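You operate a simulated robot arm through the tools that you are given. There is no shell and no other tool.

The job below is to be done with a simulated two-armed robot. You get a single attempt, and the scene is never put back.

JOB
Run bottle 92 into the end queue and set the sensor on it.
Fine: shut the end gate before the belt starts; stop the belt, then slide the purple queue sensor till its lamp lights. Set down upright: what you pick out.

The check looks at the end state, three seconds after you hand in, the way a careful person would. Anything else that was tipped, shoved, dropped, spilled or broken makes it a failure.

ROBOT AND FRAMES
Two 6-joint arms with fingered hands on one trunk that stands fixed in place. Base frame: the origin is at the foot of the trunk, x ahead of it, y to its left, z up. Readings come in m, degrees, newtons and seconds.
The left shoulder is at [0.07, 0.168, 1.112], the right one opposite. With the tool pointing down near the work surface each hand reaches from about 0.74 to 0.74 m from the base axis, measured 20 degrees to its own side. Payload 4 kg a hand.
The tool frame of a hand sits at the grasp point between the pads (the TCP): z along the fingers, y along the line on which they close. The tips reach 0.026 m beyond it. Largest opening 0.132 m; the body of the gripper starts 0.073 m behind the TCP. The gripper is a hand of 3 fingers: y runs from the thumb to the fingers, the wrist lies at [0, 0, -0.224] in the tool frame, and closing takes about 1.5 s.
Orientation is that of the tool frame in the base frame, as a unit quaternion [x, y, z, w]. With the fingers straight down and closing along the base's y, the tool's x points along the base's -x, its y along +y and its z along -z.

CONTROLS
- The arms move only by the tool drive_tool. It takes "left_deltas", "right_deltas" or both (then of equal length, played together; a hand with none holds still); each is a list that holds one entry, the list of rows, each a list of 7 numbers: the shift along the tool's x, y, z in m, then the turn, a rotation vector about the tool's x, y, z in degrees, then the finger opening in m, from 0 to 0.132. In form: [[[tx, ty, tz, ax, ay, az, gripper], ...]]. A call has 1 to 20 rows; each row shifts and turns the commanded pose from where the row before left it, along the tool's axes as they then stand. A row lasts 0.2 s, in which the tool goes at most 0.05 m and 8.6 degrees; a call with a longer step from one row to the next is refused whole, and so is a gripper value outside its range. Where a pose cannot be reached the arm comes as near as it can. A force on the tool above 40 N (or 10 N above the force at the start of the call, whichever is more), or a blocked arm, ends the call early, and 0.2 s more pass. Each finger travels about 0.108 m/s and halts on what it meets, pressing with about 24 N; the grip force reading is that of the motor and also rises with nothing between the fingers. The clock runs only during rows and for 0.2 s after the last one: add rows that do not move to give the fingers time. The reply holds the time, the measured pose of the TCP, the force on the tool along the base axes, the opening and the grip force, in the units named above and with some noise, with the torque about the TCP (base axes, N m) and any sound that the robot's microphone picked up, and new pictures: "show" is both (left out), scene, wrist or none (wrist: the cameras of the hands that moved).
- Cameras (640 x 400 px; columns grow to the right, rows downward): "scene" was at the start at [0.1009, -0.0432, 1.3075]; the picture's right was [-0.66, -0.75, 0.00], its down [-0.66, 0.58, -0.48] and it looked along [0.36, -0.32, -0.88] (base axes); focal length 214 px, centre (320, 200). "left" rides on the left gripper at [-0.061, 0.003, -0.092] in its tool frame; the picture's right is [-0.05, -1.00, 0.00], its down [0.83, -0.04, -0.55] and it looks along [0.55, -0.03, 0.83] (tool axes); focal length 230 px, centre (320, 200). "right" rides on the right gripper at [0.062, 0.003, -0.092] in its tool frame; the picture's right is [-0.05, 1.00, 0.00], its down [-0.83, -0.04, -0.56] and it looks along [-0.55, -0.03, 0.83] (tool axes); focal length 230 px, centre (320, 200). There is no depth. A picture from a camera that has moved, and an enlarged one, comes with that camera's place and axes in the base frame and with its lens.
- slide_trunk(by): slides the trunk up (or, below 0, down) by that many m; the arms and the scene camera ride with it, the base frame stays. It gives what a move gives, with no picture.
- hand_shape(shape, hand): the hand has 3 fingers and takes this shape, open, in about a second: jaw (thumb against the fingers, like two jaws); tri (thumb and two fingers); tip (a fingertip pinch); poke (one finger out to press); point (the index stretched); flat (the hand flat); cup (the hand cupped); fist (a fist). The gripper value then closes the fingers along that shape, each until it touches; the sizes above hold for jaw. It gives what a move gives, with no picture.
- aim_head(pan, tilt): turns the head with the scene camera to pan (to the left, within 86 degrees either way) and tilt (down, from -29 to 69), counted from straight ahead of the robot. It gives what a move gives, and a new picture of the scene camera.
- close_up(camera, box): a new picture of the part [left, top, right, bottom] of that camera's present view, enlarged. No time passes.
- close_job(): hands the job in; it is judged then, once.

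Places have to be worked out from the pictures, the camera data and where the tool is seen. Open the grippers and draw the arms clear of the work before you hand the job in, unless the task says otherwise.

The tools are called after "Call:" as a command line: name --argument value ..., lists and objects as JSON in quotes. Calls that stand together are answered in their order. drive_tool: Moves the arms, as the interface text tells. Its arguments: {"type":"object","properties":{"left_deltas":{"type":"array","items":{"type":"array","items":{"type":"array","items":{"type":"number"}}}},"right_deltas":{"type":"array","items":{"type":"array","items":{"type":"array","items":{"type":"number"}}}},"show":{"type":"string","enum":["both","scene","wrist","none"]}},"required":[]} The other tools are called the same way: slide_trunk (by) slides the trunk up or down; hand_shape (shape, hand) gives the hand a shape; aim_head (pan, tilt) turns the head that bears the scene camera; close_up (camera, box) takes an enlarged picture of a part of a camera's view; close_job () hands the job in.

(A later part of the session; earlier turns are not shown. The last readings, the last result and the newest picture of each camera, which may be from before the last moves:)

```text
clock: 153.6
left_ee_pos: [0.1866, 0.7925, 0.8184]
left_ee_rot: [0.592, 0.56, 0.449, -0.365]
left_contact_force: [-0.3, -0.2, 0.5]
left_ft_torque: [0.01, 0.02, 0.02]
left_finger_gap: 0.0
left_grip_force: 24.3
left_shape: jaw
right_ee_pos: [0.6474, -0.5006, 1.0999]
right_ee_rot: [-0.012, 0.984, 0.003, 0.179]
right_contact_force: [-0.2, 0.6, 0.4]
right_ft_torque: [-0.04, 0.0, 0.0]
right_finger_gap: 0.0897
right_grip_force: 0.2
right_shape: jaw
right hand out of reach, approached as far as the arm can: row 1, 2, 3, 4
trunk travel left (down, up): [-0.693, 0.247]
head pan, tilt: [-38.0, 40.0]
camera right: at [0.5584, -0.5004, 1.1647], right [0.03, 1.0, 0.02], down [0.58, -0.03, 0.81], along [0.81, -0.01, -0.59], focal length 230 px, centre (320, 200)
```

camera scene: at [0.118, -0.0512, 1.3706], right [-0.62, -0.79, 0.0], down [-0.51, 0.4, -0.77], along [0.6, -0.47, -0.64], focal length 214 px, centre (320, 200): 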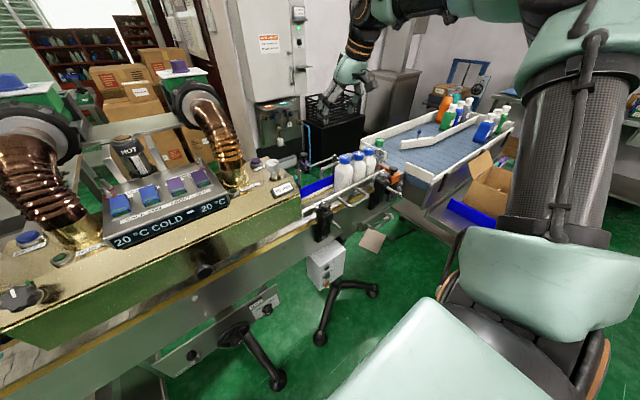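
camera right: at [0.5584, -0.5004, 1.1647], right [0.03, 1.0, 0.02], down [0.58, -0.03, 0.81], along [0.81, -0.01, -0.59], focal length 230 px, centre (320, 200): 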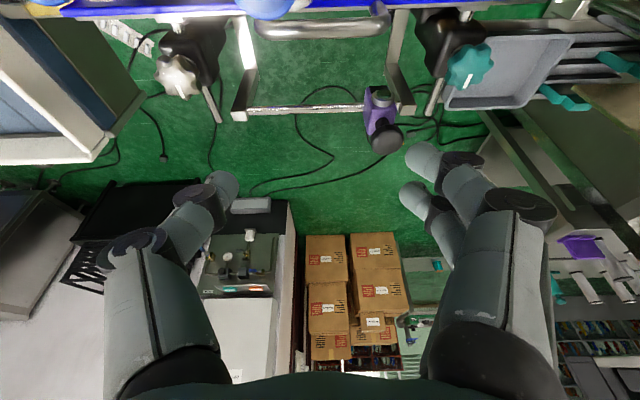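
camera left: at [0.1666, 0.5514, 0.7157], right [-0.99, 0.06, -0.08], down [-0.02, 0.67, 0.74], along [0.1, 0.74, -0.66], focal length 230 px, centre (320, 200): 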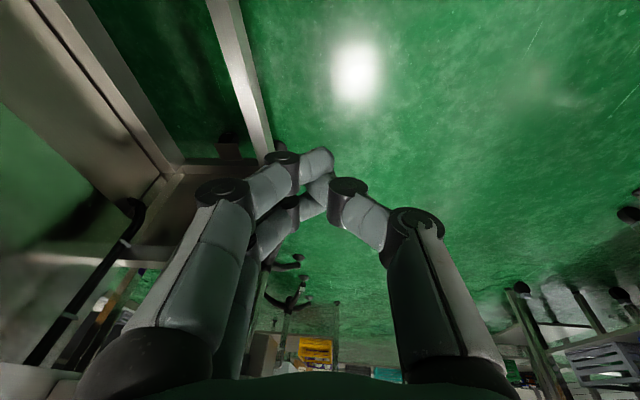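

The bearing limit persists with this tilt. The interface's reach figure is for a straight-down tool, so I remove the tilt and test moving +y/+x at this safe height.

Call:
drive_tool --right_deltas '[[[0, 0, -0.02, 0, 0, 0, 0.09], [0, 0, 0, 0, 7, 0, 0.09], [0, 0, 0, 0, 7, 0, 0.09], [0, 0, 0, 0, 6.5, 0, 0.09], [-0.02, 0.03, 0, 0, 0, 0, 0.09], [-0.02, 0.03, 0, 0, 0, 0, 0.09], [0, 0, 0, 0, 0, 0, 0.09]]]' --show "both"

```text
clock: 155.2
left_ee_pos: [0.1858, 0.7919, 0.8181]
left_ee_rot: [0.593, 0.56, 0.449, -0.365]
left_contact_force: [-0.5, -0.5, 0.5]
left_ft_torque: [0.02, -0.03, 0.02]
left_finger_gap: 0.0
left_grip_force: 23.9
left_shape: jaw
right_ee_pos: [0.5674, -0.5005, 1.1003]
right_ee_rot: [-0.011, 1.0, 0.0, 0.0]
right_contact_force: [0.3, 0.2, 0.3]
right_ft_torque: [0.07, -0.02, -0.01]
right_finger_gap: 0.0897
right_grip_force: 0.0
right_shape: jaw
right hand out of reach, approached as far as the arm can: row 2, 3, 4, 5, 6
trunk travel left (down, up): [-0.693, 0.247]
head pan, tilt: [-38.0, 40.0]
camera scene: at [0.1193, -0.0528, 1.4704], right [-0.62, -0.79, 0.0], down [-0.51, 0.4, -0.77], along [0.6, -0.47, -0.64], focal length 214 px, centre (320, 200)
camera right: at [0.5057, -0.4995, 1.1923], right [0.03, 1.0, 0.0], down [0.83, -0.03, 0.55], along [0.55, -0.01, -0.83], focal length 230 px, centre (320, 200)
```

scene: 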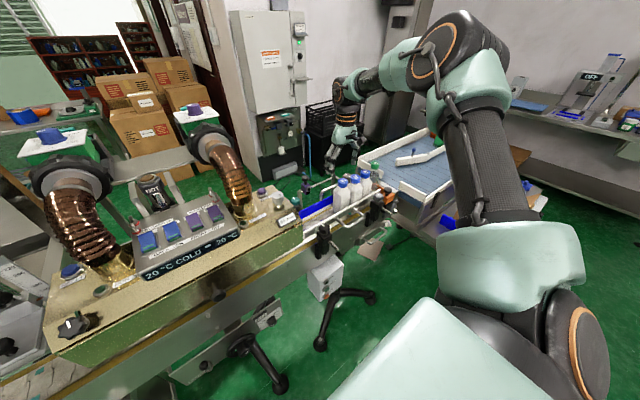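
right: 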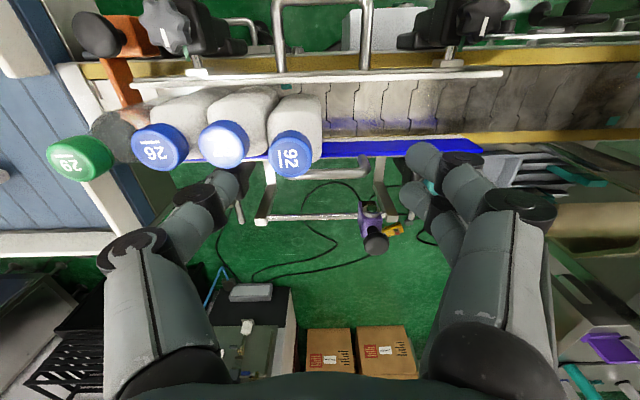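

The limit is on the wrist position itself (bearing ≈ -33.7° from the shoulder). So I lean the hand so the wrist stays at -y while the fingertips reach the knob, keeping the closing line near y. I raise 0.1 m first and then apply the rotations over free space.

Call:
drive_tool --right_deltas '[[[0, 0, -0.04, 0, 0, 0, 0.09], [0, 0, -0.04, 0, 0, 0, 0.09], [0, 0, -0.02, 0, 0, 0, 0.09], [0, 0, 0, 0, -7.3, 0, 0.09], [0, 0, 0, 0, -7.3, 0, 0.09], [0, 0, 0, 0, -7.3, 0, 0.09], [0, 0, 0, 0, -7.3, 0, 0.09], [0, 0, 0, -7.15, 0, 0, 0.09], [0, 0, 0, -7.15, 0, 0, 0.09], [0, 0, 0, -7.15, 0, 0, 0.09], [0, 0, 0, -7.15, 0, 0, 0.09], [0, 0, 0, 0, 0, 7.5, 0.09], [0, 0, 0, 0, 0, 7.5, 0.09], [0, 0, 0, 0, 0, 0, 0.09]]]' --show "wrist"

```text
clock: 158.2
left_ee_pos: [0.186, 0.7914, 0.8192]
left_ee_rot: [0.593, 0.56, 0.449, -0.365]
left_contact_force: [-0.2, 0.2, 0.1]
left_ft_torque: [-0.02, 0.01, 0.01]
left_finger_gap: 0.0
left_grip_force: 24.2
left_shape: jaw
right_ee_pos: [0.5494, -0.5098, 1.1955]
right_ee_rot: [0.051, 0.938, 0.273, 0.206]
right_contact_force: [-0.3, -1.0, -0.5]
right_ft_torque: [0.0, 0.04, 0.01]
right_finger_gap: 0.0895
right_grip_force: 0.1
right_shape: jaw
right hand out of reach, approached as far as the arm can: row 1, 2, 3
trunk travel left (down, up): [-0.693, 0.247]
head pan, tilt: [-38.0, 40.0]
camera right: at [0.4565, -0.5405, 1.2447], right [0.03, 0.83, 0.55], down [0.53, -0.48, 0.7], along [0.85, 0.27, -0.45], focal length 230 px, centre (320, 200)
```

right: 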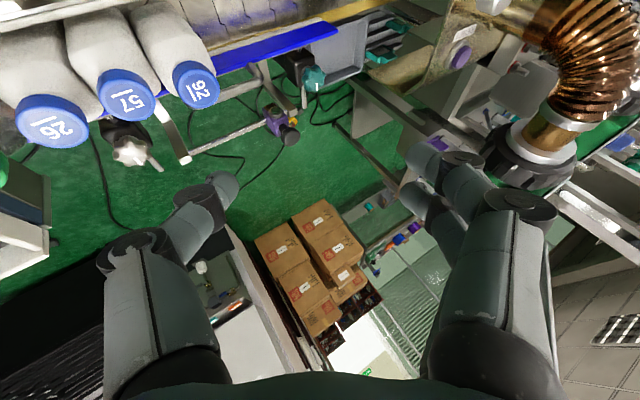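

The hand now leans as planned. I move in two stages toward a point ~5–8 cm above the sensor knob.

Call:
drive_tool --right_deltas '[[[-0.0232, 0.0082, 0.0296, 0, 0, 0, 0.09], [-0.0232, 0.0082, 0.0296, 0, 0, 0, 0.09], [-0.0232, 0.0082, 0.0296, 0, 0, 0, 0.09], [-0.0155, -0.0028, 0.0347, 0, 0, 0, 0.09], [-0.0155, -0.0028, 0.0347, 0, 0, 0, 0.09], [0, 0, 0, 0, 0, 0, 0.09]]]' --show "both"

Call:
close_up --camera "scene" --box '[260, 120, 420, 220]'

```text
clock: 159.6
left_ee_pos: [0.1856, 0.7917, 0.8192]
left_ee_rot: [0.592, 0.56, 0.45, -0.365]
left_contact_force: [0.2, 0.8, 0.1]
left_ft_torque: [-0.03, -0.02, -0.01]
left_finger_gap: 0.0
left_grip_force: 24.0
left_shape: jaw
right_ee_pos: [0.6884, -0.4431, 1.1177]
right_ee_rot: [0.051, 0.938, 0.273, 0.209]
right_contact_force: [0.2, -0.2, 0.0]
right_ft_torque: [-0.01, -0.02, 0.02]
right_finger_gap: 0.0897
right_grip_force: 0.1
right_shape: jaw
right hand out of reach, approached as far as the arm can: row 5
trunk travel left (down, up): [-0.693, 0.247]
head pan, tilt: [-38.0, 40.0]
camera scene: at [0.1177, -0.0522, 1.4706], right [-0.62, -0.79, 0.0], down [-0.51, 0.4, -0.77], along [0.6, -0.47, -0.64], focal length 214 px, centre (320, 200)
camera right: at [0.5946, -0.4735, 1.168], right [0.03, 0.83, 0.55], down [0.52, -0.48, 0.7], along [0.85, 0.27, -0.45], focal length 230 px, centre (320, 200)
```

scene: 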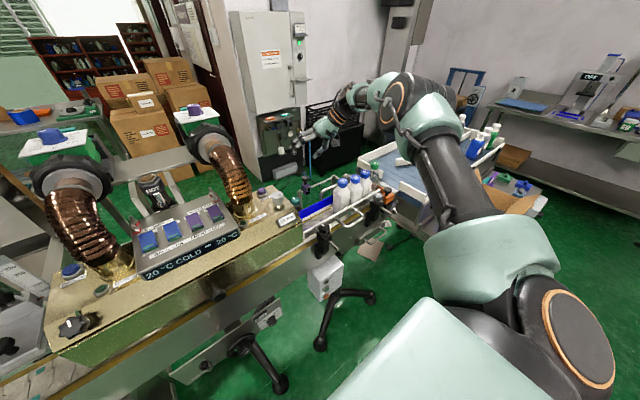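
right: 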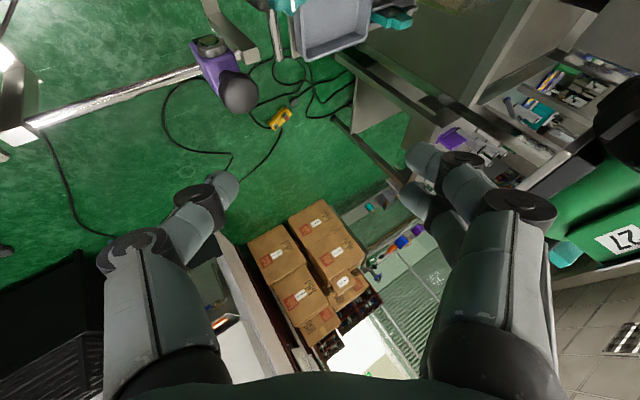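

```text
4.00 times, centred on (340, 170) of scene
camera zoom: at [0.1177, -0.0522, 1.4706], right [-0.62, -0.79, 0.0], down [-0.51, 0.4, -0.77], along [0.6, -0.47, -0.64], focal length 858 px, centre (240, 320)
```

zoom: 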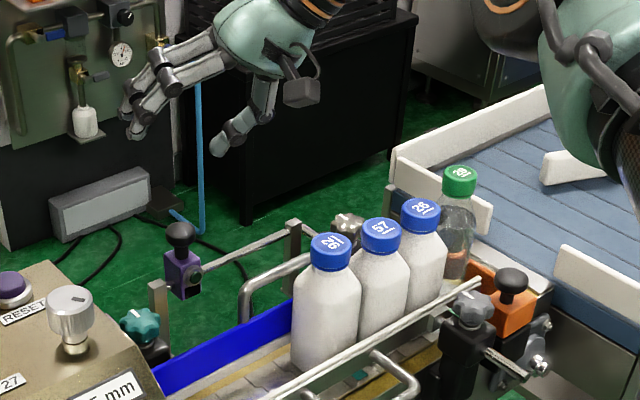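

The ball knob is at [0.704, -0.437, 0.99] from this view, right under the hand. I narrow the opening to 0.055 and descend toward it.

Call:
drive_tool --right_deltas '[[[0, 0, 0, 0, 0, 0, 0.055], [0.0059, -0.014, 0.0257, 0, 0, 0, 0.055], [0.0059, -0.014, 0.0257, 0, 0, 0, 0.055], [0.0059, -0.014, 0.0257, 0, 0, 0, 0.055], [0, 0, 0, 0, 0, 0, 0.055]]]' --show "wrist"

Call:
close_up --camera "scene" --box '[260, 120, 420, 220]'

```text
clock: 160.8
left_ee_pos: [0.187, 0.793, 0.818]
left_ee_rot: [0.593, 0.56, 0.45, -0.365]
left_contact_force: [-0.3, 0.0, 0.5]
left_ft_torque: [0.02, 0.04, 0.0]
left_finger_gap: 0.0002
left_grip_force: 23.8
left_shape: jaw
right_ee_pos: [0.6846, -0.4334, 1.0379]
right_ee_rot: [0.052, 0.938, 0.271, 0.208]
right_contact_force: [-0.4, -0.6, 1.1]
right_ft_torque: [-0.05, -0.01, -0.02]
right_finger_gap: 0.0553
right_grip_force: 0.1
right_shape: jaw
right hand out of reach, approached as far as the arm can: row 2, 3, 4
trunk travel left (down, up): [-0.693, 0.247]
head pan, tilt: [-38.0, 40.0]
camera right: at [0.5913, -0.464, 1.0871], right [0.03, 0.84, 0.55], down [0.52, -0.48, 0.7], along [0.85, 0.27, -0.45], focal length 230 px, centre (320, 200)
```

right: 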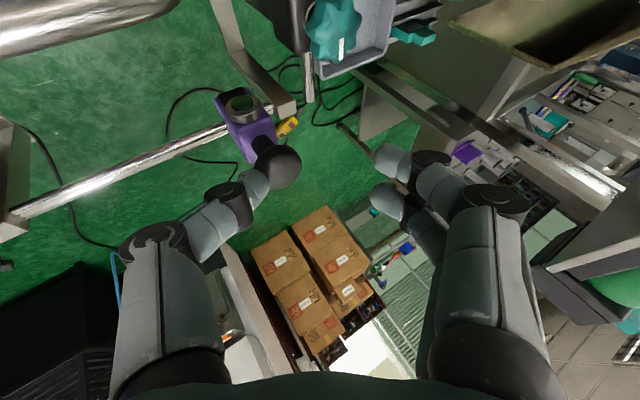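

```text
4.00 times, centred on (340, 170) of scene
camera zoom: at [0.1188, -0.0526, 1.4705], right [-0.62, -0.79, 0.0], down [-0.51, 0.4, -0.77], along [0.6, -0.47, -0.64], focal length 858 px, centre (240, 320)
```

zoom: 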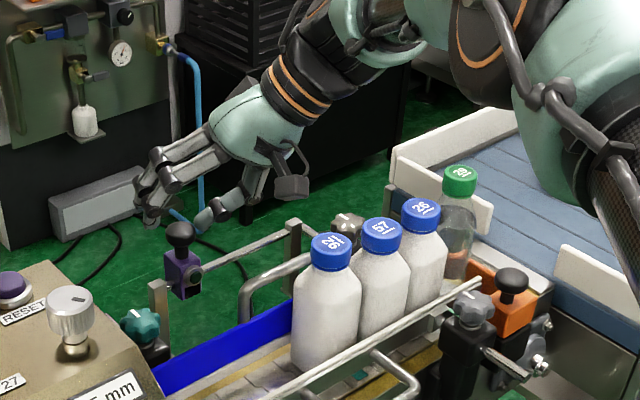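

The arm is slightly short in x (ball is 2 cm further). A lower shoulder should give more reach; I raise the hand 0.1 m and lower the trunk 0.1 m.

Call:
drive_tool --right_deltas '[[[-0.012, 0.0178, -0.0255, 0, 0, 0, 0.055], [-0.012, 0.0178, -0.0255, 0, 0, 0, 0.055], [-0.012, 0.0178, -0.0255, 0, 0, 0, 0.055], [0, 0, 0, 0, 0, 0, 0.055]]]' --show "none"

Call:
slide_trunk --by -0.08

```text
clock: 161.8
left_ee_pos: [0.1858, 0.7927, 0.8191]
left_ee_rot: [0.593, 0.559, 0.45, -0.364]
left_contact_force: [0.9, 0.3, 0.7]
left_ft_torque: [-0.02, 0.0, -0.02]
left_finger_gap: 0.0002
left_grip_force: 23.9
left_shape: jaw
right_ee_pos: [0.6847, -0.4351, 1.1365]
right_ee_rot: [0.05, 0.938, 0.272, 0.209]
right_contact_force: [-0.8, 0.1, 0.7]
right_ft_torque: [0.01, -0.02, -0.04]
right_finger_gap: 0.0555
right_grip_force: 0.0
right_shape: jaw
trunk travel left (down, up): [-0.693, 0.247]
head pan, tilt: [-38.0, 40.0]
```

```text
clock: 163.0
left_ee_pos: [0.1851, 0.7925, 0.739]
left_ee_rot: [0.592, 0.56, 0.449, -0.366]
left_contact_force: [0.3, 0.7, 0.9]
left_ft_torque: [-0.02, 0.0, -0.01]
left_finger_gap: 0.0
left_grip_force: 23.9
left_shape: jaw
right_ee_pos: [0.6849, -0.4347, 1.057]
right_ee_rot: [0.05, 0.938, 0.273, 0.208]
right_contact_force: [-1.2, -0.2, 0.2]
right_ft_torque: [-0.03, 0.0, 0.02]
right_finger_gap: 0.0554
right_grip_force: 0.0
right_shape: jaw
trunk travel left (down, up): [-0.613, 0.327]
head pan, tilt: [-38.0, 40.0]
```

Call:
drive_tool --right_deltas '[[[-0.0186, -0.002, 0.0075, 0, 0, 0, 0.055], [0.0036, -0.0053, 0.0076, 0, 0, 0, 0.055], [0, 0, 0, 0, 0, 0, 0.055]]]' --show "wrist"

```text
clock: 163.8
left_ee_pos: [0.1852, 0.7917, 0.7391]
left_ee_rot: [0.593, 0.56, 0.449, -0.365]
left_contact_force: [-0.9, 0.3, -0.5]
left_ft_torque: [0.02, -0.01, -0.02]
left_finger_gap: 0.0
left_grip_force: 24.0
left_shape: jaw
right_ee_pos: [0.6886, -0.4423, 1.045]
right_ee_rot: [0.05, 0.938, 0.272, 0.209]
right_contact_force: [-0.2, 0.2, -1.1]
right_ft_torque: [0.0, -0.02, -0.01]
right_finger_gap: 0.0555
right_grip_force: 0.0
right_shape: jaw
right hand out of reach, approached as far as the arm can: row 1
trunk travel left (down, up): [-0.613, 0.327]
head pan, tilt: [-38.0, 40.0]
camera right: at [0.5942, -0.4735, 1.0948], right [0.03, 0.83, 0.55], down [0.52, -0.48, 0.7], along [0.85, 0.27, -0.45], focal length 230 px, centre (320, 200)
```

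right: 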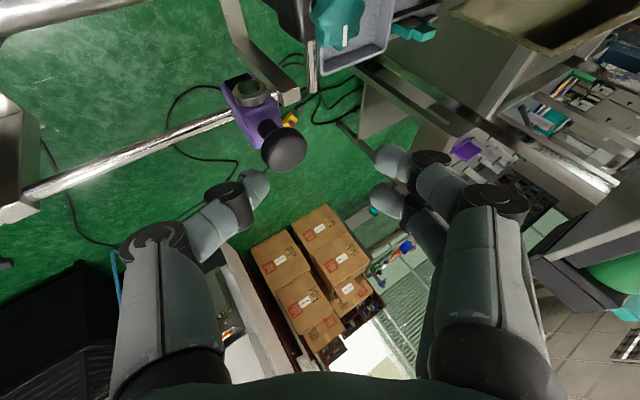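

I now understand the limit: the wrist must stay within about 0.56 m of a fixed elbow spot near [0.07, -0.75]. A more inclined hand (≈46° tilt, azimuth 30°) with closed fingers pushing the knob from its +y side satisfies that. I lift 5 cm, close the fingers and reorient.

Call:
drive_tool --right_deltas '[[[-0.0179, 0.0267, -0.0382, 0, 0, 0, 0.04], [0, 0, 0, 0, 0, 0, 0.0], [0, 0, 0, 2.2, -7.0, 0, 0.0], [0, 0, 0, 2.2, -7.0, 0, 0.0], [0, 0, 0, 0, 0, 6, 0.0], [0, 0, 0, 0, 0, 6, 0.0], [0, 0, 0, 0, 0, 0, 0.0]]]' --show "both"

Call:
close_up --camera "scene" --box '[260, 100, 420, 200]'

```text
clock: 165.4
left_ee_pos: [0.1867, 0.7915, 0.7389]
left_ee_rot: [0.593, 0.559, 0.45, -0.364]
left_contact_force: [0.2, -0.7, -0.2]
left_ft_torque: [0.02, 0.02, 0.02]
left_finger_gap: 0.0
left_grip_force: 24.3
left_shape: jaw
right_ee_pos: [0.6827, -0.4435, 1.094]
right_ee_rot: [0.188, 0.901, 0.261, 0.293]
right_contact_force: [0.0, 1.4, -0.4]
right_ft_torque: [-0.01, -0.03, 0.0]
right_finger_gap: 0.0
right_grip_force: 24.1
right_shape: jaw
right hand out of reach, approached as far as the arm can: row 1
trunk travel left (down, up): [-0.613, 0.327]
head pan, tilt: [-38.0, 40.0]
camera scene: at [0.119, -0.0523, 1.3904], right [-0.62, -0.79, 0.0], down [-0.51, 0.4, -0.77], along [0.6, -0.47, -0.64], focal length 214 px, centre (320, 200)
camera right: at [0.58, -0.4457, 1.1325], right [0.22, 0.77, 0.6], down [0.27, -0.64, 0.72], along [0.94, 0.0, -0.35], focal length 230 px, centre (320, 200)
```

scene: 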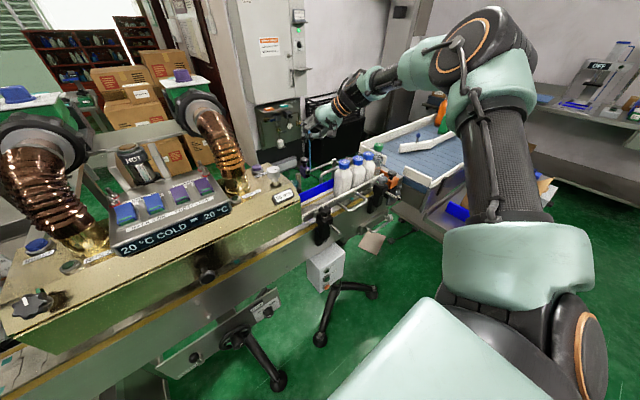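
right: 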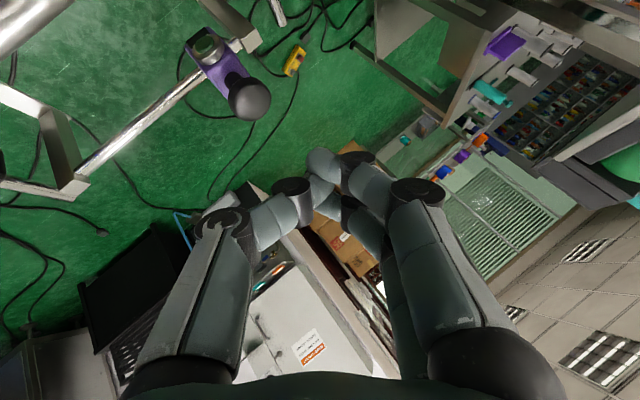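

```text
4.00 times, centred on (340, 150) of scene
camera zoom: at [0.119, -0.0523, 1.3904], right [-0.62, -0.79, 0.0], down [-0.51, 0.4, -0.77], along [0.6, -0.47, -0.64], focal length 858 px, centre (240, 400)
```

zoom: 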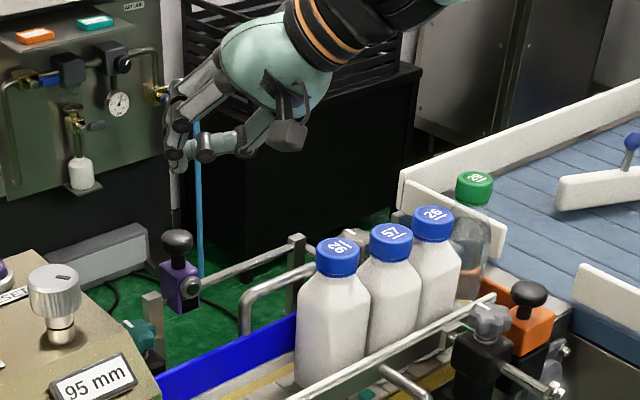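

The hand reaches over the sensor now. Closed jaws are bulky beside the knob, so I lift a little and try the "flat" shape to get a slim pushing blade.

Call:
drive_tool --right_deltas '[[[-0.0172, 0.0232, -0.0278, 0, 0, 0, 0.0], [-0.0086, 0.0116, -0.0139, 0, 0, 0, 0.0], [0, 0, 0, 0, 0, 0, 0.0]]]' --show "none"

Call:
hand_shape --hand "right" --shape "flat"

Call:
close_up --camera "right" --box '[0, 0, 640, 400]'

Call:
close_up --camera "scene" --box '[260, 100, 420, 200]'

```text
clock: 166.2
left_ee_pos: [0.1874, 0.7921, 0.7405]
left_ee_rot: [0.593, 0.56, 0.449, -0.365]
left_contact_force: [0.6, -0.3, -0.5]
left_ft_torque: [0.01, 0.02, 0.0]
left_finger_gap: 0.0
left_grip_force: 23.9
left_shape: jaw
right_ee_pos: [0.6836, -0.4445, 1.154]
right_ee_rot: [0.187, 0.9, 0.261, 0.294]
right_contact_force: [1.0, 0.0, 0.2]
right_ft_torque: [-0.01, -0.03, 0.02]
right_finger_gap: 0.0
right_grip_force: 23.7
right_shape: jaw
trunk travel left (down, up): [-0.613, 0.327]
head pan, tilt: [-38.0, 40.0]
```

```text
clock: 167.1
left_ee_pos: [0.1857, 0.7926, 0.7387]
left_ee_rot: [0.593, 0.559, 0.45, -0.365]
left_contact_force: [0.1, -0.2, -0.1]
left_ft_torque: [0.0, -0.01, 0.03]
left_finger_gap: 0.0
left_grip_force: 24.1
left_shape: jaw
right_ee_pos: [0.6831, -0.4445, 1.1527]
right_ee_rot: [0.187, 0.901, 0.26, 0.293]
right_contact_force: [0.5, 0.4, -0.3]
right_ft_torque: [0.0, -0.05, 0.0]
right_finger_gap: 0.0
right_grip_force: 0.1
right_shape: flat
trunk travel left (down, up): [-0.613, 0.327]
head pan, tilt: [-38.0, 40.0]
```

```text
1.00 times, centred on (320, 200) of right (not enlarged: the box is as wide or as high as the picture)
camera zoom: at [0.5798, -0.4462, 1.1917], right [0.22, 0.77, 0.6], down [0.27, -0.64, 0.72], along [0.94, 0.01, -0.35], focal length 230 px, centre (320, 200)
```

zoom: 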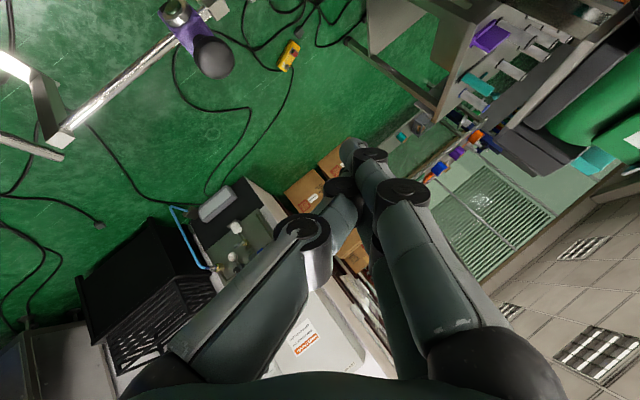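

```text
4.00 times, centred on (340, 150) of scene
camera zoom: at [0.1189, -0.0524, 1.3905], right [-0.62, -0.79, 0.0], down [-0.51, 0.4, -0.77], along [0.6, -0.47, -0.64], focal length 858 px, centre (240, 400)
```

zoom: 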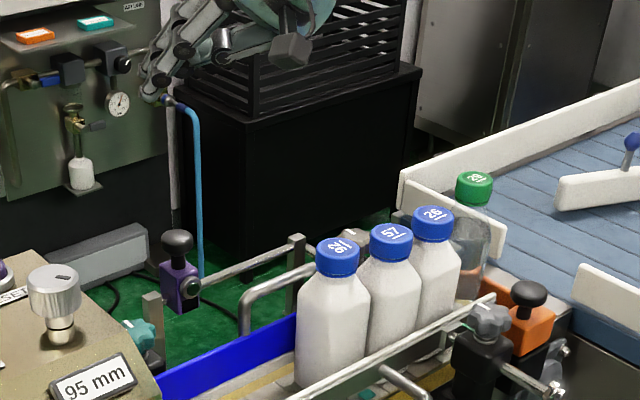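

"flat" gives a slim straight blade. I move it to the +y side of the knob, still above it, and look.

Call:
drive_tool --right_deltas '[[[0.0134, 0.0031, 0.0305, 0, 0, 0, 0.0], [0.0134, 0.0031, 0.0305, 0, 0, 0, 0.0], [0, 0, 0, 0, 0, 0, 0.0]]]' --show "wrist"

Call:
close_up --camera "scene" --box '[260, 100, 420, 200]'

```text
clock: 167.9
left_ee_pos: [0.1866, 0.7928, 0.7385]
left_ee_rot: [0.593, 0.56, 0.449, -0.365]
left_contact_force: [0.9, -0.1, -0.5]
left_ft_torque: [-0.02, 0.06, 0.02]
left_finger_gap: 0.0002
left_grip_force: 23.7
left_shape: jaw
right_ee_pos: [0.6973, -0.4062, 1.1035]
right_ee_rot: [0.187, 0.9, 0.261, 0.294]
right_contact_force: [-1.3, 0.1, 0.1]
right_ft_torque: [-0.04, 0.01, 0.0]
right_finger_gap: 0.0
right_grip_force: 0.0
right_shape: flat
right hand out of reach, approached as far as the arm can: row 2
trunk travel left (down, up): [-0.613, 0.327]
head pan, tilt: [-38.0, 40.0]
camera right: at [0.5927, -0.4086, 1.1415], right [0.22, 0.77, 0.6], down [0.27, -0.64, 0.72], along [0.94, 0.01, -0.35], focal length 230 px, centre (320, 200)
```

right: 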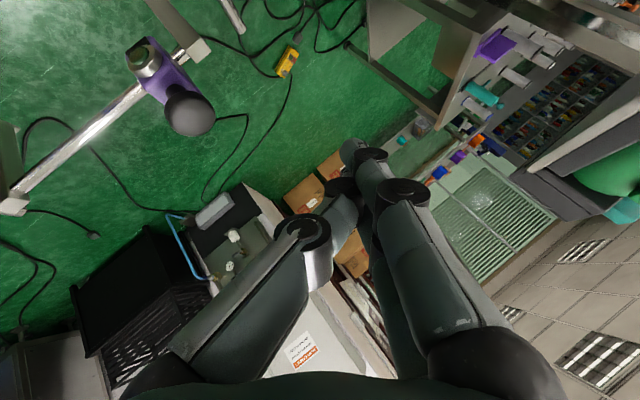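

```text
4.00 times, centred on (340, 150) of scene
camera zoom: at [0.1182, -0.0527, 1.3905], right [-0.62, -0.79, 0.0], down [-0.51, 0.4, -0.77], along [0.6, -0.47, -0.64], focal length 858 px, centre (240, 400)
```

zoom: 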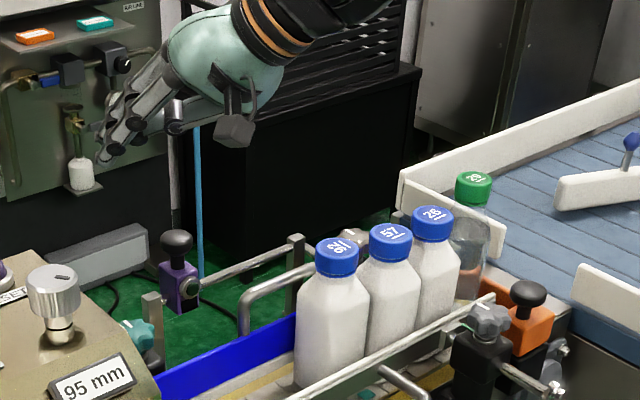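

I descend 7 cm beside the knob on its +y side.

Call:
drive_tool --right_deltas '[[[0.0075, -0.0102, 0.0122, 0, 0, 0, 0.0], [0.0075, -0.0102, 0.0122, 0, 0, 0, 0.0], [0.0075, -0.0102, 0.0122, 0, 0, 0, 0.0], [0.0075, -0.0102, 0.0122, 0, 0, 0, 0.0], [0, 0, 0, 0, 0, 0, 0.0]]]' --show "wrist"

Call:
close_up --camera "scene" --box '[260, 110, 380, 200]'

```text
clock: 169.1
left_ee_pos: [0.1864, 0.7922, 0.7394]
left_ee_rot: [0.592, 0.56, 0.449, -0.365]
left_contact_force: [0.9, 0.6, -0.8]
left_ft_torque: [-0.03, 0.0, 0.04]
left_finger_gap: 0.0
left_grip_force: 23.4
left_shape: jaw
right_ee_pos: [0.6964, -0.4075, 1.0337]
right_ee_rot: [0.186, 0.901, 0.261, 0.294]
right_contact_force: [0.4, 0.3, 0.2]
right_ft_torque: [-0.01, 0.0, 0.0]
right_finger_gap: 0.0
right_grip_force: 0.0
right_shape: flat
trunk travel left (down, up): [-0.613, 0.327]
head pan, tilt: [-38.0, 40.0]
camera right: at [0.5938, -0.4091, 1.0724], right [0.22, 0.77, 0.6], down [0.27, -0.64, 0.72], along [0.94, 0.01, -0.35], focal length 230 px, centre (320, 200)
```

right: 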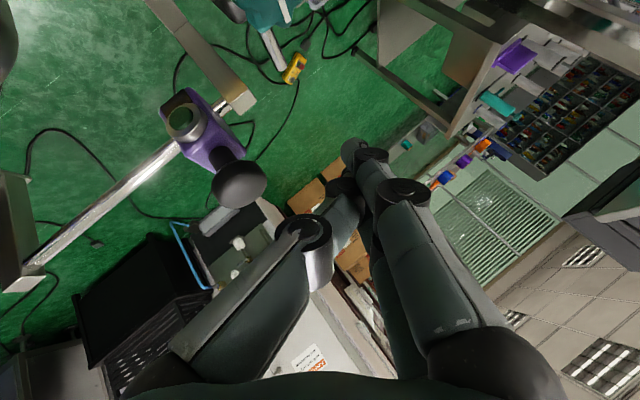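

```text
4.44 times, centred on (320, 155) of scene
camera zoom: at [0.1185, -0.052, 1.3905], right [-0.62, -0.79, 0.0], down [-0.51, 0.4, -0.77], along [0.6, -0.47, -0.64], focal length 953 px, centre (320, 400)
```

zoom: 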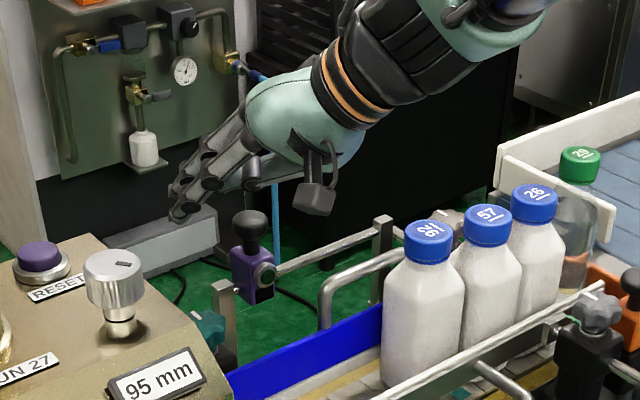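

No limits hit. In tool coordinates the ball is 4.7 cm to the blade's -y side. I centre it on the blade and push in -y step by step.

Call:
drive_tool --right_deltas '[[[0.012, 0, 0, 0, 0, 0, 0.0], [-0.0049, -0.0079, -0.0036, 0, 0, 0, 0.0], [-0.0049, -0.0079, -0.0036, 0, 0, 0, 0.0], [-0.0049, -0.0079, -0.0036, 0, 0, 0, 0.0], [-0.0049, -0.0079, -0.0036, 0, 0, 0, 0.0], [0, 0, 0, 0, 0, 0, 0.0]]]' --show "wrist"

Call:
close_up --camera "scene" --box '[260, 110, 380, 200]'

```text
clock: 170.5
left_ee_pos: [0.1861, 0.7922, 0.7394]
left_ee_rot: [0.593, 0.56, 0.449, -0.365]
left_contact_force: [-0.6, 0.2, 0.9]
left_ft_torque: [0.0, 0.0, -0.01]
left_finger_gap: 0.0
left_grip_force: 23.7
left_shape: jaw
right_ee_pos: [0.6876, -0.4417, 1.0268]
right_ee_rot: [0.187, 0.901, 0.261, 0.292]
right_contact_force: [0.5, 0.6, -0.2]
right_ft_torque: [0.0, -0.03, -0.02]
right_finger_gap: 0.0
right_grip_force: 0.0
right_shape: flat
trunk travel left (down, up): [-0.613, 0.327]
head pan, tilt: [-38.0, 40.0]
camera right: at [0.5845, -0.4429, 1.066], right [0.22, 0.77, 0.6], down [0.27, -0.64, 0.72], along [0.94, 0.0, -0.35], focal length 230 px, centre (320, 200)
```

right: 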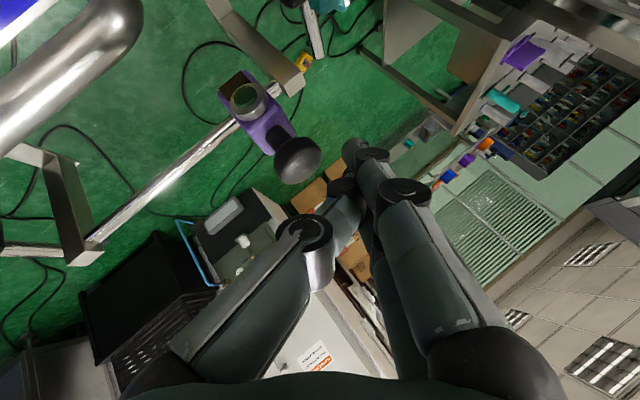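

```text
4.44 times, centred on (320, 155) of scene
camera zoom: at [0.1187, -0.0521, 1.3905], right [-0.62, -0.79, 0.0], down [-0.51, 0.4, -0.77], along [0.6, -0.47, -0.64], focal length 953 px, centre (320, 400)
```

zoom: 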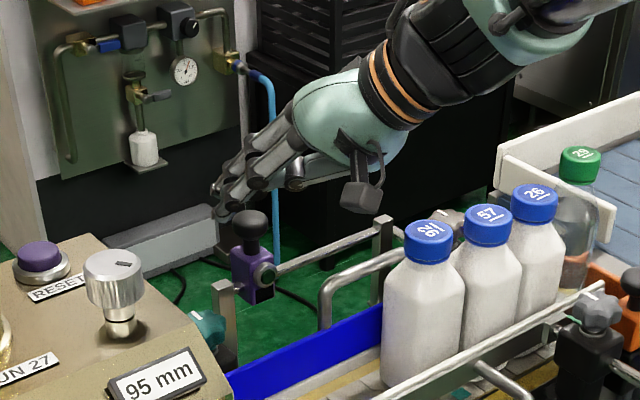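

The ball is about to touch the fingers. I continue pushing in -y in 1 cm steps.

Call:
drive_tool --right_deltas '[[[-0.0049, -0.0079, -0.0036, 0, 0, 0, 0.0], [-0.0049, -0.0079, -0.0036, 0, 0, 0, 0.0], [-0.0049, -0.0079, -0.0036, 0, 0, 0, 0.0], [0, 0, 0, 0, 0, 0, 0.0]]]' --show "wrist"

Call:
close_up --camera "scene" --box '[260, 110, 380, 200]'

```text
clock: 171.5
left_ee_pos: [0.1852, 0.793, 0.7395]
left_ee_rot: [0.593, 0.559, 0.45, -0.364]
left_contact_force: [0.1, -0.3, 0.1]
left_ft_torque: [-0.02, -0.01, -0.01]
left_finger_gap: 0.0001
left_grip_force: 24.4
left_shape: jaw
right_ee_pos: [0.6898, -0.4711, 1.0277]
right_ee_rot: [0.187, 0.901, 0.26, 0.293]
right_contact_force: [0.0, 0.7, 0.8]
right_ft_torque: [0.0, 0.01, 0.01]
right_finger_gap: 0.0
right_grip_force: 0.1
right_shape: flat
trunk travel left (down, up): [-0.613, 0.327]
head pan, tilt: [-38.0, 40.0]
camera right: at [0.5853, -0.4733, 1.067], right [0.22, 0.77, 0.6], down [0.27, -0.64, 0.72], along [0.94, 0.0, -0.35], focal length 230 px, centre (320, 200)
```

right: 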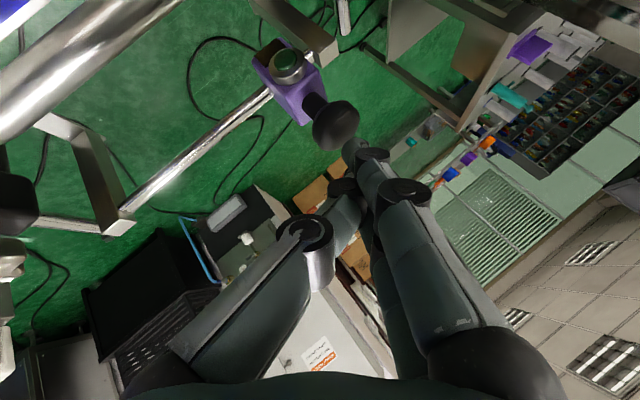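

```text
4.44 times, centred on (320, 155) of scene
camera zoom: at [0.1188, -0.0522, 1.3905], right [-0.62, -0.79, 0.0], down [-0.51, 0.4, -0.77], along [0.6, -0.47, -0.64], focal length 953 px, centre (320, 400)
```

zoom: 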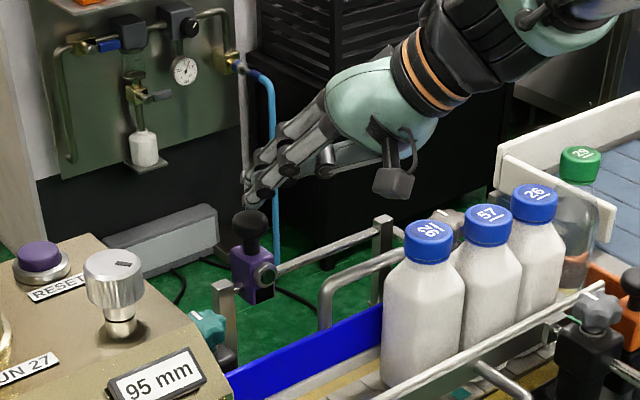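

The fingertips passed just above the ball without moving it. I go back up, return to +y, and descend about 2 cm deeper beside the knob.

Call:
drive_tool --right_deltas '[[[-0.0129, 0.0174, -0.0208, 0, 0, 0, 0.0], [0.0157, 0.0281, 0.0139, 0, 0, 0, 0.0], [0.0157, 0.0281, 0.0139, 0, 0, 0, 0.0], [0.0077, -0.0133, 0.0189, 0, 0, 0, 0.0], [0.0077, -0.0133, 0.0189, 0, 0, 0, 0.0], [0, 0, 0, 0, 0, 0, 0.0]]]' --show "wrist"

Call:
close_up --camera "scene" --box '[260, 110, 380, 200]'

```text
clock: 172.9
left_ee_pos: [0.1849, 0.7924, 0.7393]
left_ee_rot: [0.592, 0.56, 0.45, -0.365]
left_contact_force: [0.3, 0.2, 0.2]
left_ft_torque: [0.0, 0.0, -0.01]
left_finger_gap: 0.0001
left_grip_force: 23.6
left_shape: jaw
right_ee_pos: [0.7004, -0.4006, 1.0087]
right_ee_rot: [0.186, 0.901, 0.26, 0.295]
right_contact_force: [-0.4, 0.0, -0.7]
right_ft_torque: [0.0, -0.03, 0.0]
right_finger_gap: 0.0003
right_grip_force: 0.0
right_shape: flat
trunk travel left (down, up): [-0.613, 0.327]
head pan, tilt: [-38.0, 40.0]
camera right: at [0.5965, -0.4022, 1.0476], right [0.22, 0.77, 0.6], down [0.27, -0.64, 0.72], along [0.94, 0.0, -0.35], focal length 230 px, centre (320, 200)
```

right: 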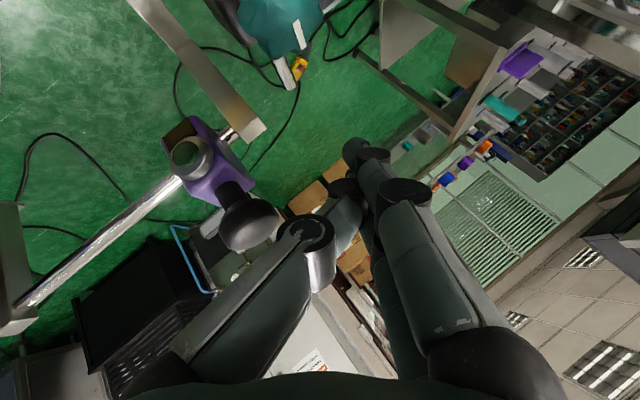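

```text
4.44 times, centred on (320, 155) of scene
camera zoom: at [0.1181, -0.052, 1.3906], right [-0.62, -0.79, 0.0], down [-0.51, 0.4, -0.77], along [0.6, -0.47, -0.64], focal length 953 px, centre (320, 400)
```

zoom: 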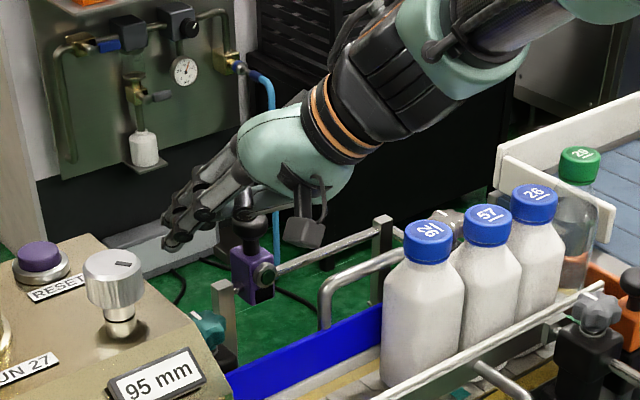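

The ball is now level with the thumb. I push in -y.

Call:
drive_tool --right_deltas '[[[-0.0049, -0.0079, -0.0036, 0, 0, 0, 0.0], [-0.0049, -0.0079, -0.0036, 0, 0, 0, 0.0], [-0.0049, -0.0079, -0.0036, 0, 0, 0, 0.0], [-0.0049, -0.0079, -0.0036, 0, 0, 0, 0.0], [-0.0049, -0.0079, -0.0036, 0, 0, 0, 0.0], [0, 0, 0, 0, 0, 0, 0.0]]]' --show "wrist"

Call:
close_up --camera "scene" --box '[260, 110, 380, 200]'

```text
clock: 174.3
left_ee_pos: [0.185, 0.7934, 0.7382]
left_ee_rot: [0.593, 0.56, 0.449, -0.365]
left_contact_force: [-0.1, 0.1, -0.3]
left_ft_torque: [0.02, -0.01, -0.04]
left_finger_gap: 0.0
left_grip_force: 24.1
left_shape: jaw
right_ee_pos: [0.7003, -0.4513, 1.0092]
right_ee_rot: [0.186, 0.901, 0.26, 0.292]
right_contact_force: [-2.0, 4.7, 0.7]
right_ft_torque: [0.04, 0.0, 0.04]
right_finger_gap: 0.0
right_grip_force: 0.0
right_shape: flat
trunk travel left (down, up): [-0.613, 0.327]
head pan, tilt: [-38.0, 40.0]
camera right: at [0.5969, -0.4521, 1.048], right [0.22, 0.77, 0.6], down [0.28, -0.64, 0.72], along [0.94, 0.01, -0.35], focal length 230 px, centre (320, 200)
```

right: 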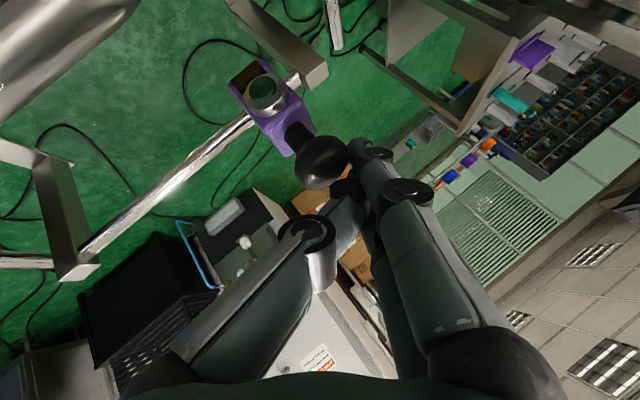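

```text
4.44 times, centred on (320, 155) of scene
camera zoom: at [0.1187, -0.0514, 1.3905], right [-0.62, -0.79, 0.0], down [-0.51, 0.4, -0.77], along [0.6, -0.47, -0.64], focal length 953 px, centre (320, 400)
```

zoom: 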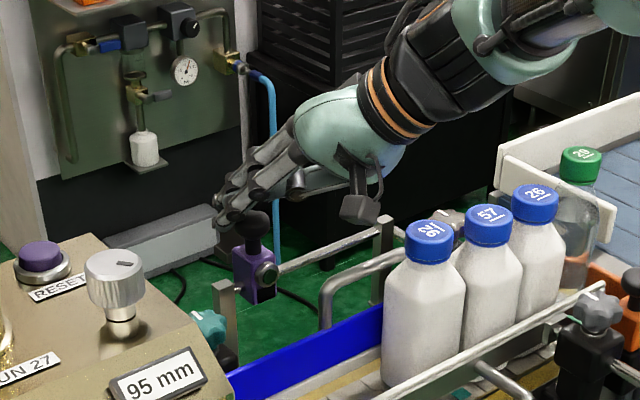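

Contact (4.7 N on y). I continue pushing in -y, slightly lower so the ball doesn't slip past the tips.

Call:
drive_tool --right_deltas '[[[-0.0041, -0.009, -0.0022, 0, 0, 0, 0.0], [-0.0041, -0.009, -0.0022, 0, 0, 0, 0.0], [-0.0049, -0.0079, -0.0036, 0, 0, 0, 0.0], [0, 0, 0, 0, 0, 0, 0.0]]]' --show "wrist"

Call:
close_up --camera "scene" --box '[260, 110, 380, 200]'

```text
clock: 175.3
left_ee_pos: [0.1853, 0.7943, 0.7392]
left_ee_rot: [0.593, 0.56, 0.45, -0.365]
left_contact_force: [-0.7, 0.3, 0.5]
left_ft_torque: [-0.02, 0.0, 0.01]
left_finger_gap: 0.0001
left_grip_force: 24.0
left_shape: jaw
right_ee_pos: [0.6997, -0.4822, 1.0074]
right_ee_rot: [0.187, 0.9, 0.26, 0.296]
right_contact_force: [2.1, 2.5, 6.8]
right_ft_torque: [0.17, -0.08, -0.03]
right_finger_gap: 0.0
right_grip_force: 0.0
right_shape: flat
trunk travel left (down, up): [-0.613, 0.327]
head pan, tilt: [-38.0, 40.0]
camera right: at [0.5967, -0.4824, 1.0452], right [0.22, 0.77, 0.6], down [0.27, -0.64, 0.72], along [0.94, 0.0, -0.35], focal length 230 px, centre (320, 200)
```

right: 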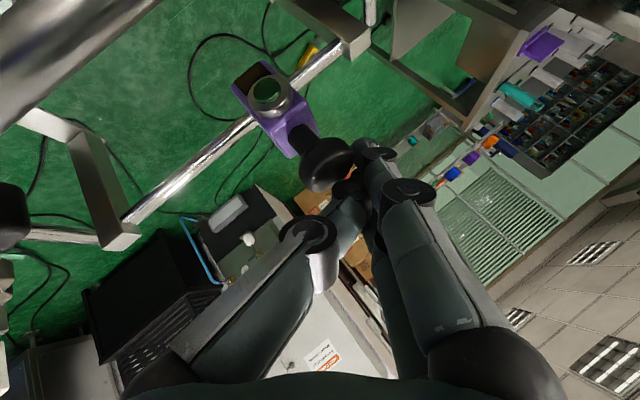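

```text
4.44 times, centred on (320, 155) of scene
camera zoom: at [0.118, -0.0511, 1.3907], right [-0.62, -0.79, 0.0], down [-0.51, 0.4, -0.77], along [0.6, -0.47, -0.64], focal length 953 px, centre (320, 400)
```

zoom: 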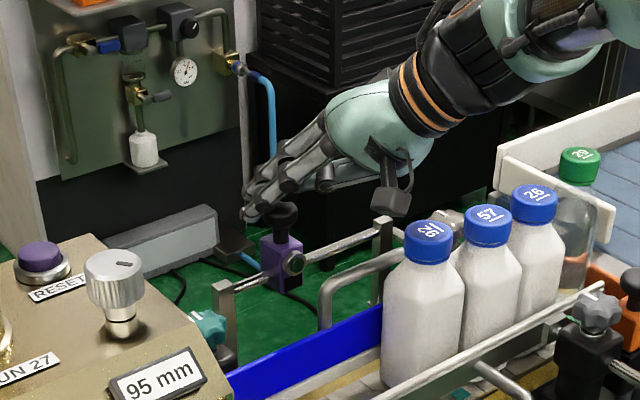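

The sensor slides along the rod. I keep going 3 cm and check the lamp.

Call:
drive_tool --right_deltas '[[[-0.0049, -0.0079, -0.0036, 0, 0, 0, 0.0], [-0.0049, -0.0079, -0.0036, 0, 0, 0, 0.0], [-0.0049, -0.0079, -0.0036, 0, 0, 0, 0.0], [0, 0, 0, 0, 0, 0, 0.0]]]' --show "wrist"

Call:
close_up --camera "scene" --box '[270, 120, 366, 192]'

```text
clock: 176.3
left_ee_pos: [0.1864, 0.7933, 0.7379]
left_ee_rot: [0.593, 0.56, 0.449, -0.365]
left_contact_force: [0.6, -0.3, 0.0]
left_ft_torque: [0.04, -0.03, 0.03]
left_finger_gap: 0.0
left_grip_force: 23.8
left_shape: jaw
right_ee_pos: [0.6996, -0.5097, 1.0067]
right_ee_rot: [0.186, 0.901, 0.26, 0.294]
right_contact_force: [1.9, 2.1, 4.9]
right_ft_torque: [0.06, -0.04, -0.05]
right_finger_gap: 0.0001
right_grip_force: 0.1
right_shape: flat
trunk travel left (down, up): [-0.613, 0.327]
head pan, tilt: [-38.0, 40.0]
camera right: at [0.5963, -0.5117, 1.0451], right [0.22, 0.77, 0.6], down [0.27, -0.64, 0.72], along [0.94, 0.0, -0.35], focal length 230 px, centre (320, 200)
```

right: 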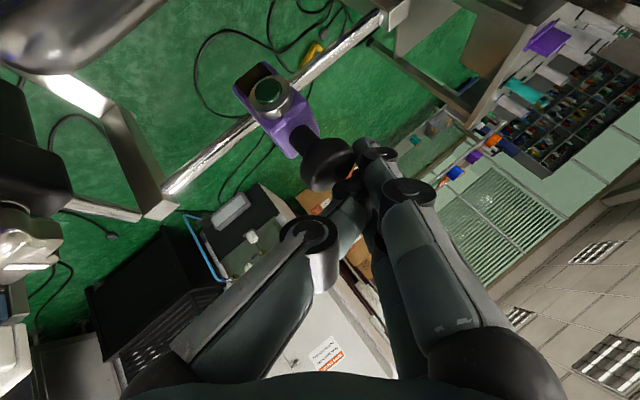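

```text
5.56 times, centred on (318, 156) of scene
camera zoom: at [0.1184, -0.0513, 1.3906], right [-0.62, -0.79, 0.0], down [-0.51, 0.4, -0.77], along [0.6, -0.47, -0.64], focal length 1192 px, centre (331, 444)
```

zoom: 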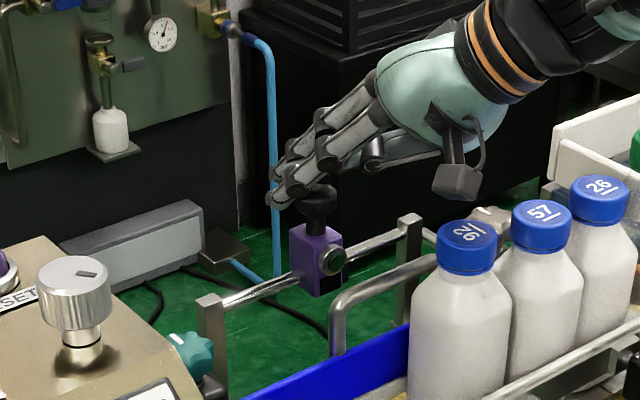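

Lamp still dark with the sensor near y≈-0.496. The camera box clears 92's cap by ~1.5 cm. I continue 1 cm at a time.

Call:
drive_tool --right_deltas '[[[-0.0049, -0.0079, -0.0036, 0, 0, 0, 0.0], [-0.0025, -0.004, -0.0018, 0, 0, 0, 0.0], [0, 0, 0, 0, 0, 0, 0.0]]]' --show "wrist"

Call:
close_up --camera "scene" --box '[290, 130, 370, 190]'

```text
clock: 177.1
left_ee_pos: [0.1848, 0.7941, 0.7379]
left_ee_rot: [0.593, 0.56, 0.45, -0.364]
left_contact_force: [0.3, -0.1, 0.4]
left_ft_torque: [0.01, 0.01, 0.0]
left_finger_gap: 0.0
left_grip_force: 23.9
left_shape: jaw
right_ee_pos: [0.6992, -0.5258, 1.0058]
right_ee_rot: [0.187, 0.901, 0.259, 0.295]
right_contact_force: [0.8, 1.3, 3.7]
right_ft_torque: [0.08, -0.03, -0.03]
right_finger_gap: 0.0
right_grip_force: 0.1
right_shape: flat
trunk travel left (down, up): [-0.613, 0.327]
head pan, tilt: [-38.0, 40.0]
camera right: at [0.596, -0.5265, 1.0449], right [0.22, 0.77, 0.6], down [0.27, -0.64, 0.72], along [0.94, 0.0, -0.35], focal length 230 px, centre (320, 200)
```

right: 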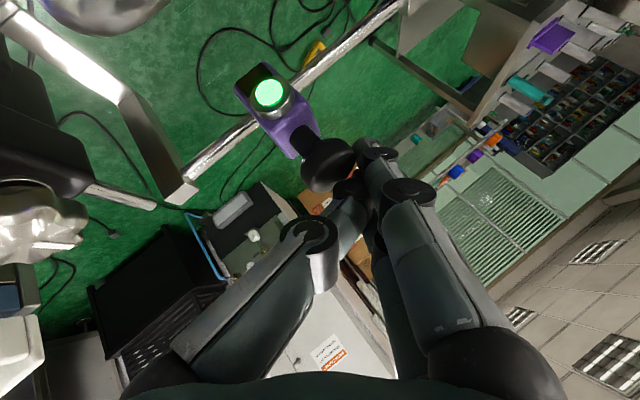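

```text
6.67 times, centred on (330, 160) of scene
camera zoom: at [0.1185, -0.0511, 1.3906], right [-0.62, -0.79, 0.0], down [-0.51, 0.4, -0.77], along [0.6, -0.47, -0.64], focal length 1430 px, centre (253, 467)
```

zoom: 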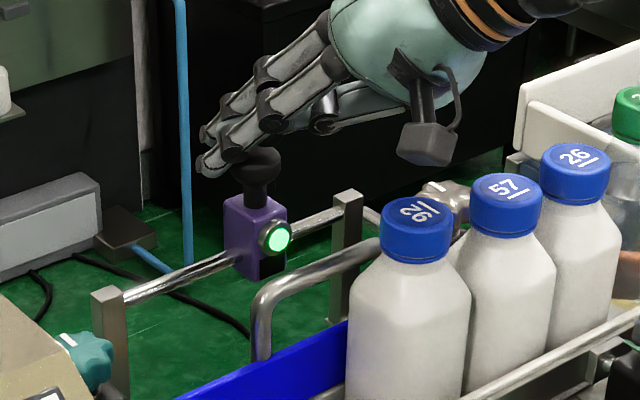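

The lamp is lit green. I nudge another ~1 cm so the sensor sits nearer the middle of bottle 92 rather than at its edge.

Call:
drive_tool --right_deltas '[[[-0.0025, -0.004, -0.0018, 0, 0, 0, 0.0], [-0.002, -0.0032, -0.0014, 0, 0, 0, 0.0], [0, 0, 0, 0, 0, 0, 0.0]]]' --show "wrist"

Call:
close_up --camera "scene" --box '[290, 130, 370, 190]'

```text
clock: 177.9
left_ee_pos: [0.1869, 0.7929, 0.739]
left_ee_rot: [0.592, 0.56, 0.45, -0.365]
left_contact_force: [-0.3, -0.2, -1.2]
left_ft_torque: [-0.01, 0.03, 0.0]
left_finger_gap: 0.0
left_grip_force: 23.6
left_shape: jaw
right_ee_pos: [0.7003, -0.5354, 1.0061]
right_ee_rot: [0.186, 0.901, 0.261, 0.293]
right_contact_force: [1.0, 2.3, 3.3]
right_ft_torque: [0.1, -0.04, -0.05]
right_finger_gap: 0.0
right_grip_force: 0.1
right_shape: flat
trunk travel left (down, up): [-0.613, 0.327]
head pan, tilt: [-38.0, 40.0]
camera right: at [0.5959, -0.5355, 1.0448], right [0.22, 0.77, 0.6], down [0.27, -0.64, 0.72], along [0.94, 0.0, -0.35], focal length 230 px, centre (320, 200)
```

right: 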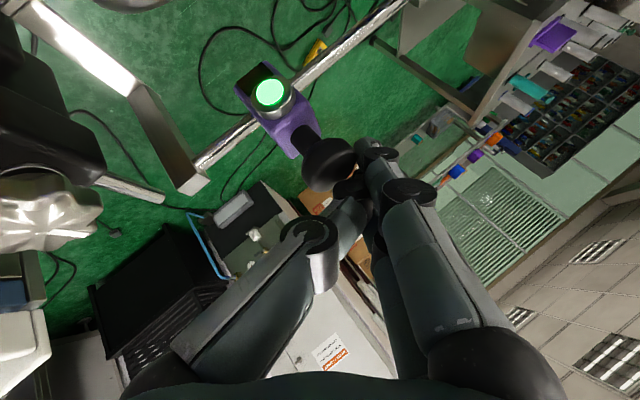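

```text
6.67 times, centred on (330, 160) of scene
camera zoom: at [0.1185, -0.051, 1.3906], right [-0.62, -0.79, 0.0], down [-0.51, 0.4, -0.77], along [0.6, -0.47, -0.64], focal length 1430 px, centre (253, 467)
```

zoom: 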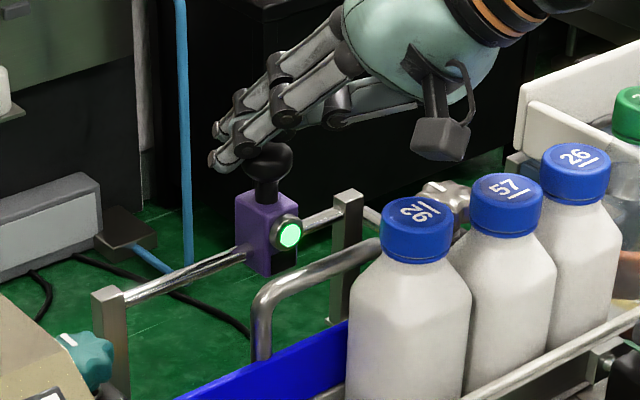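

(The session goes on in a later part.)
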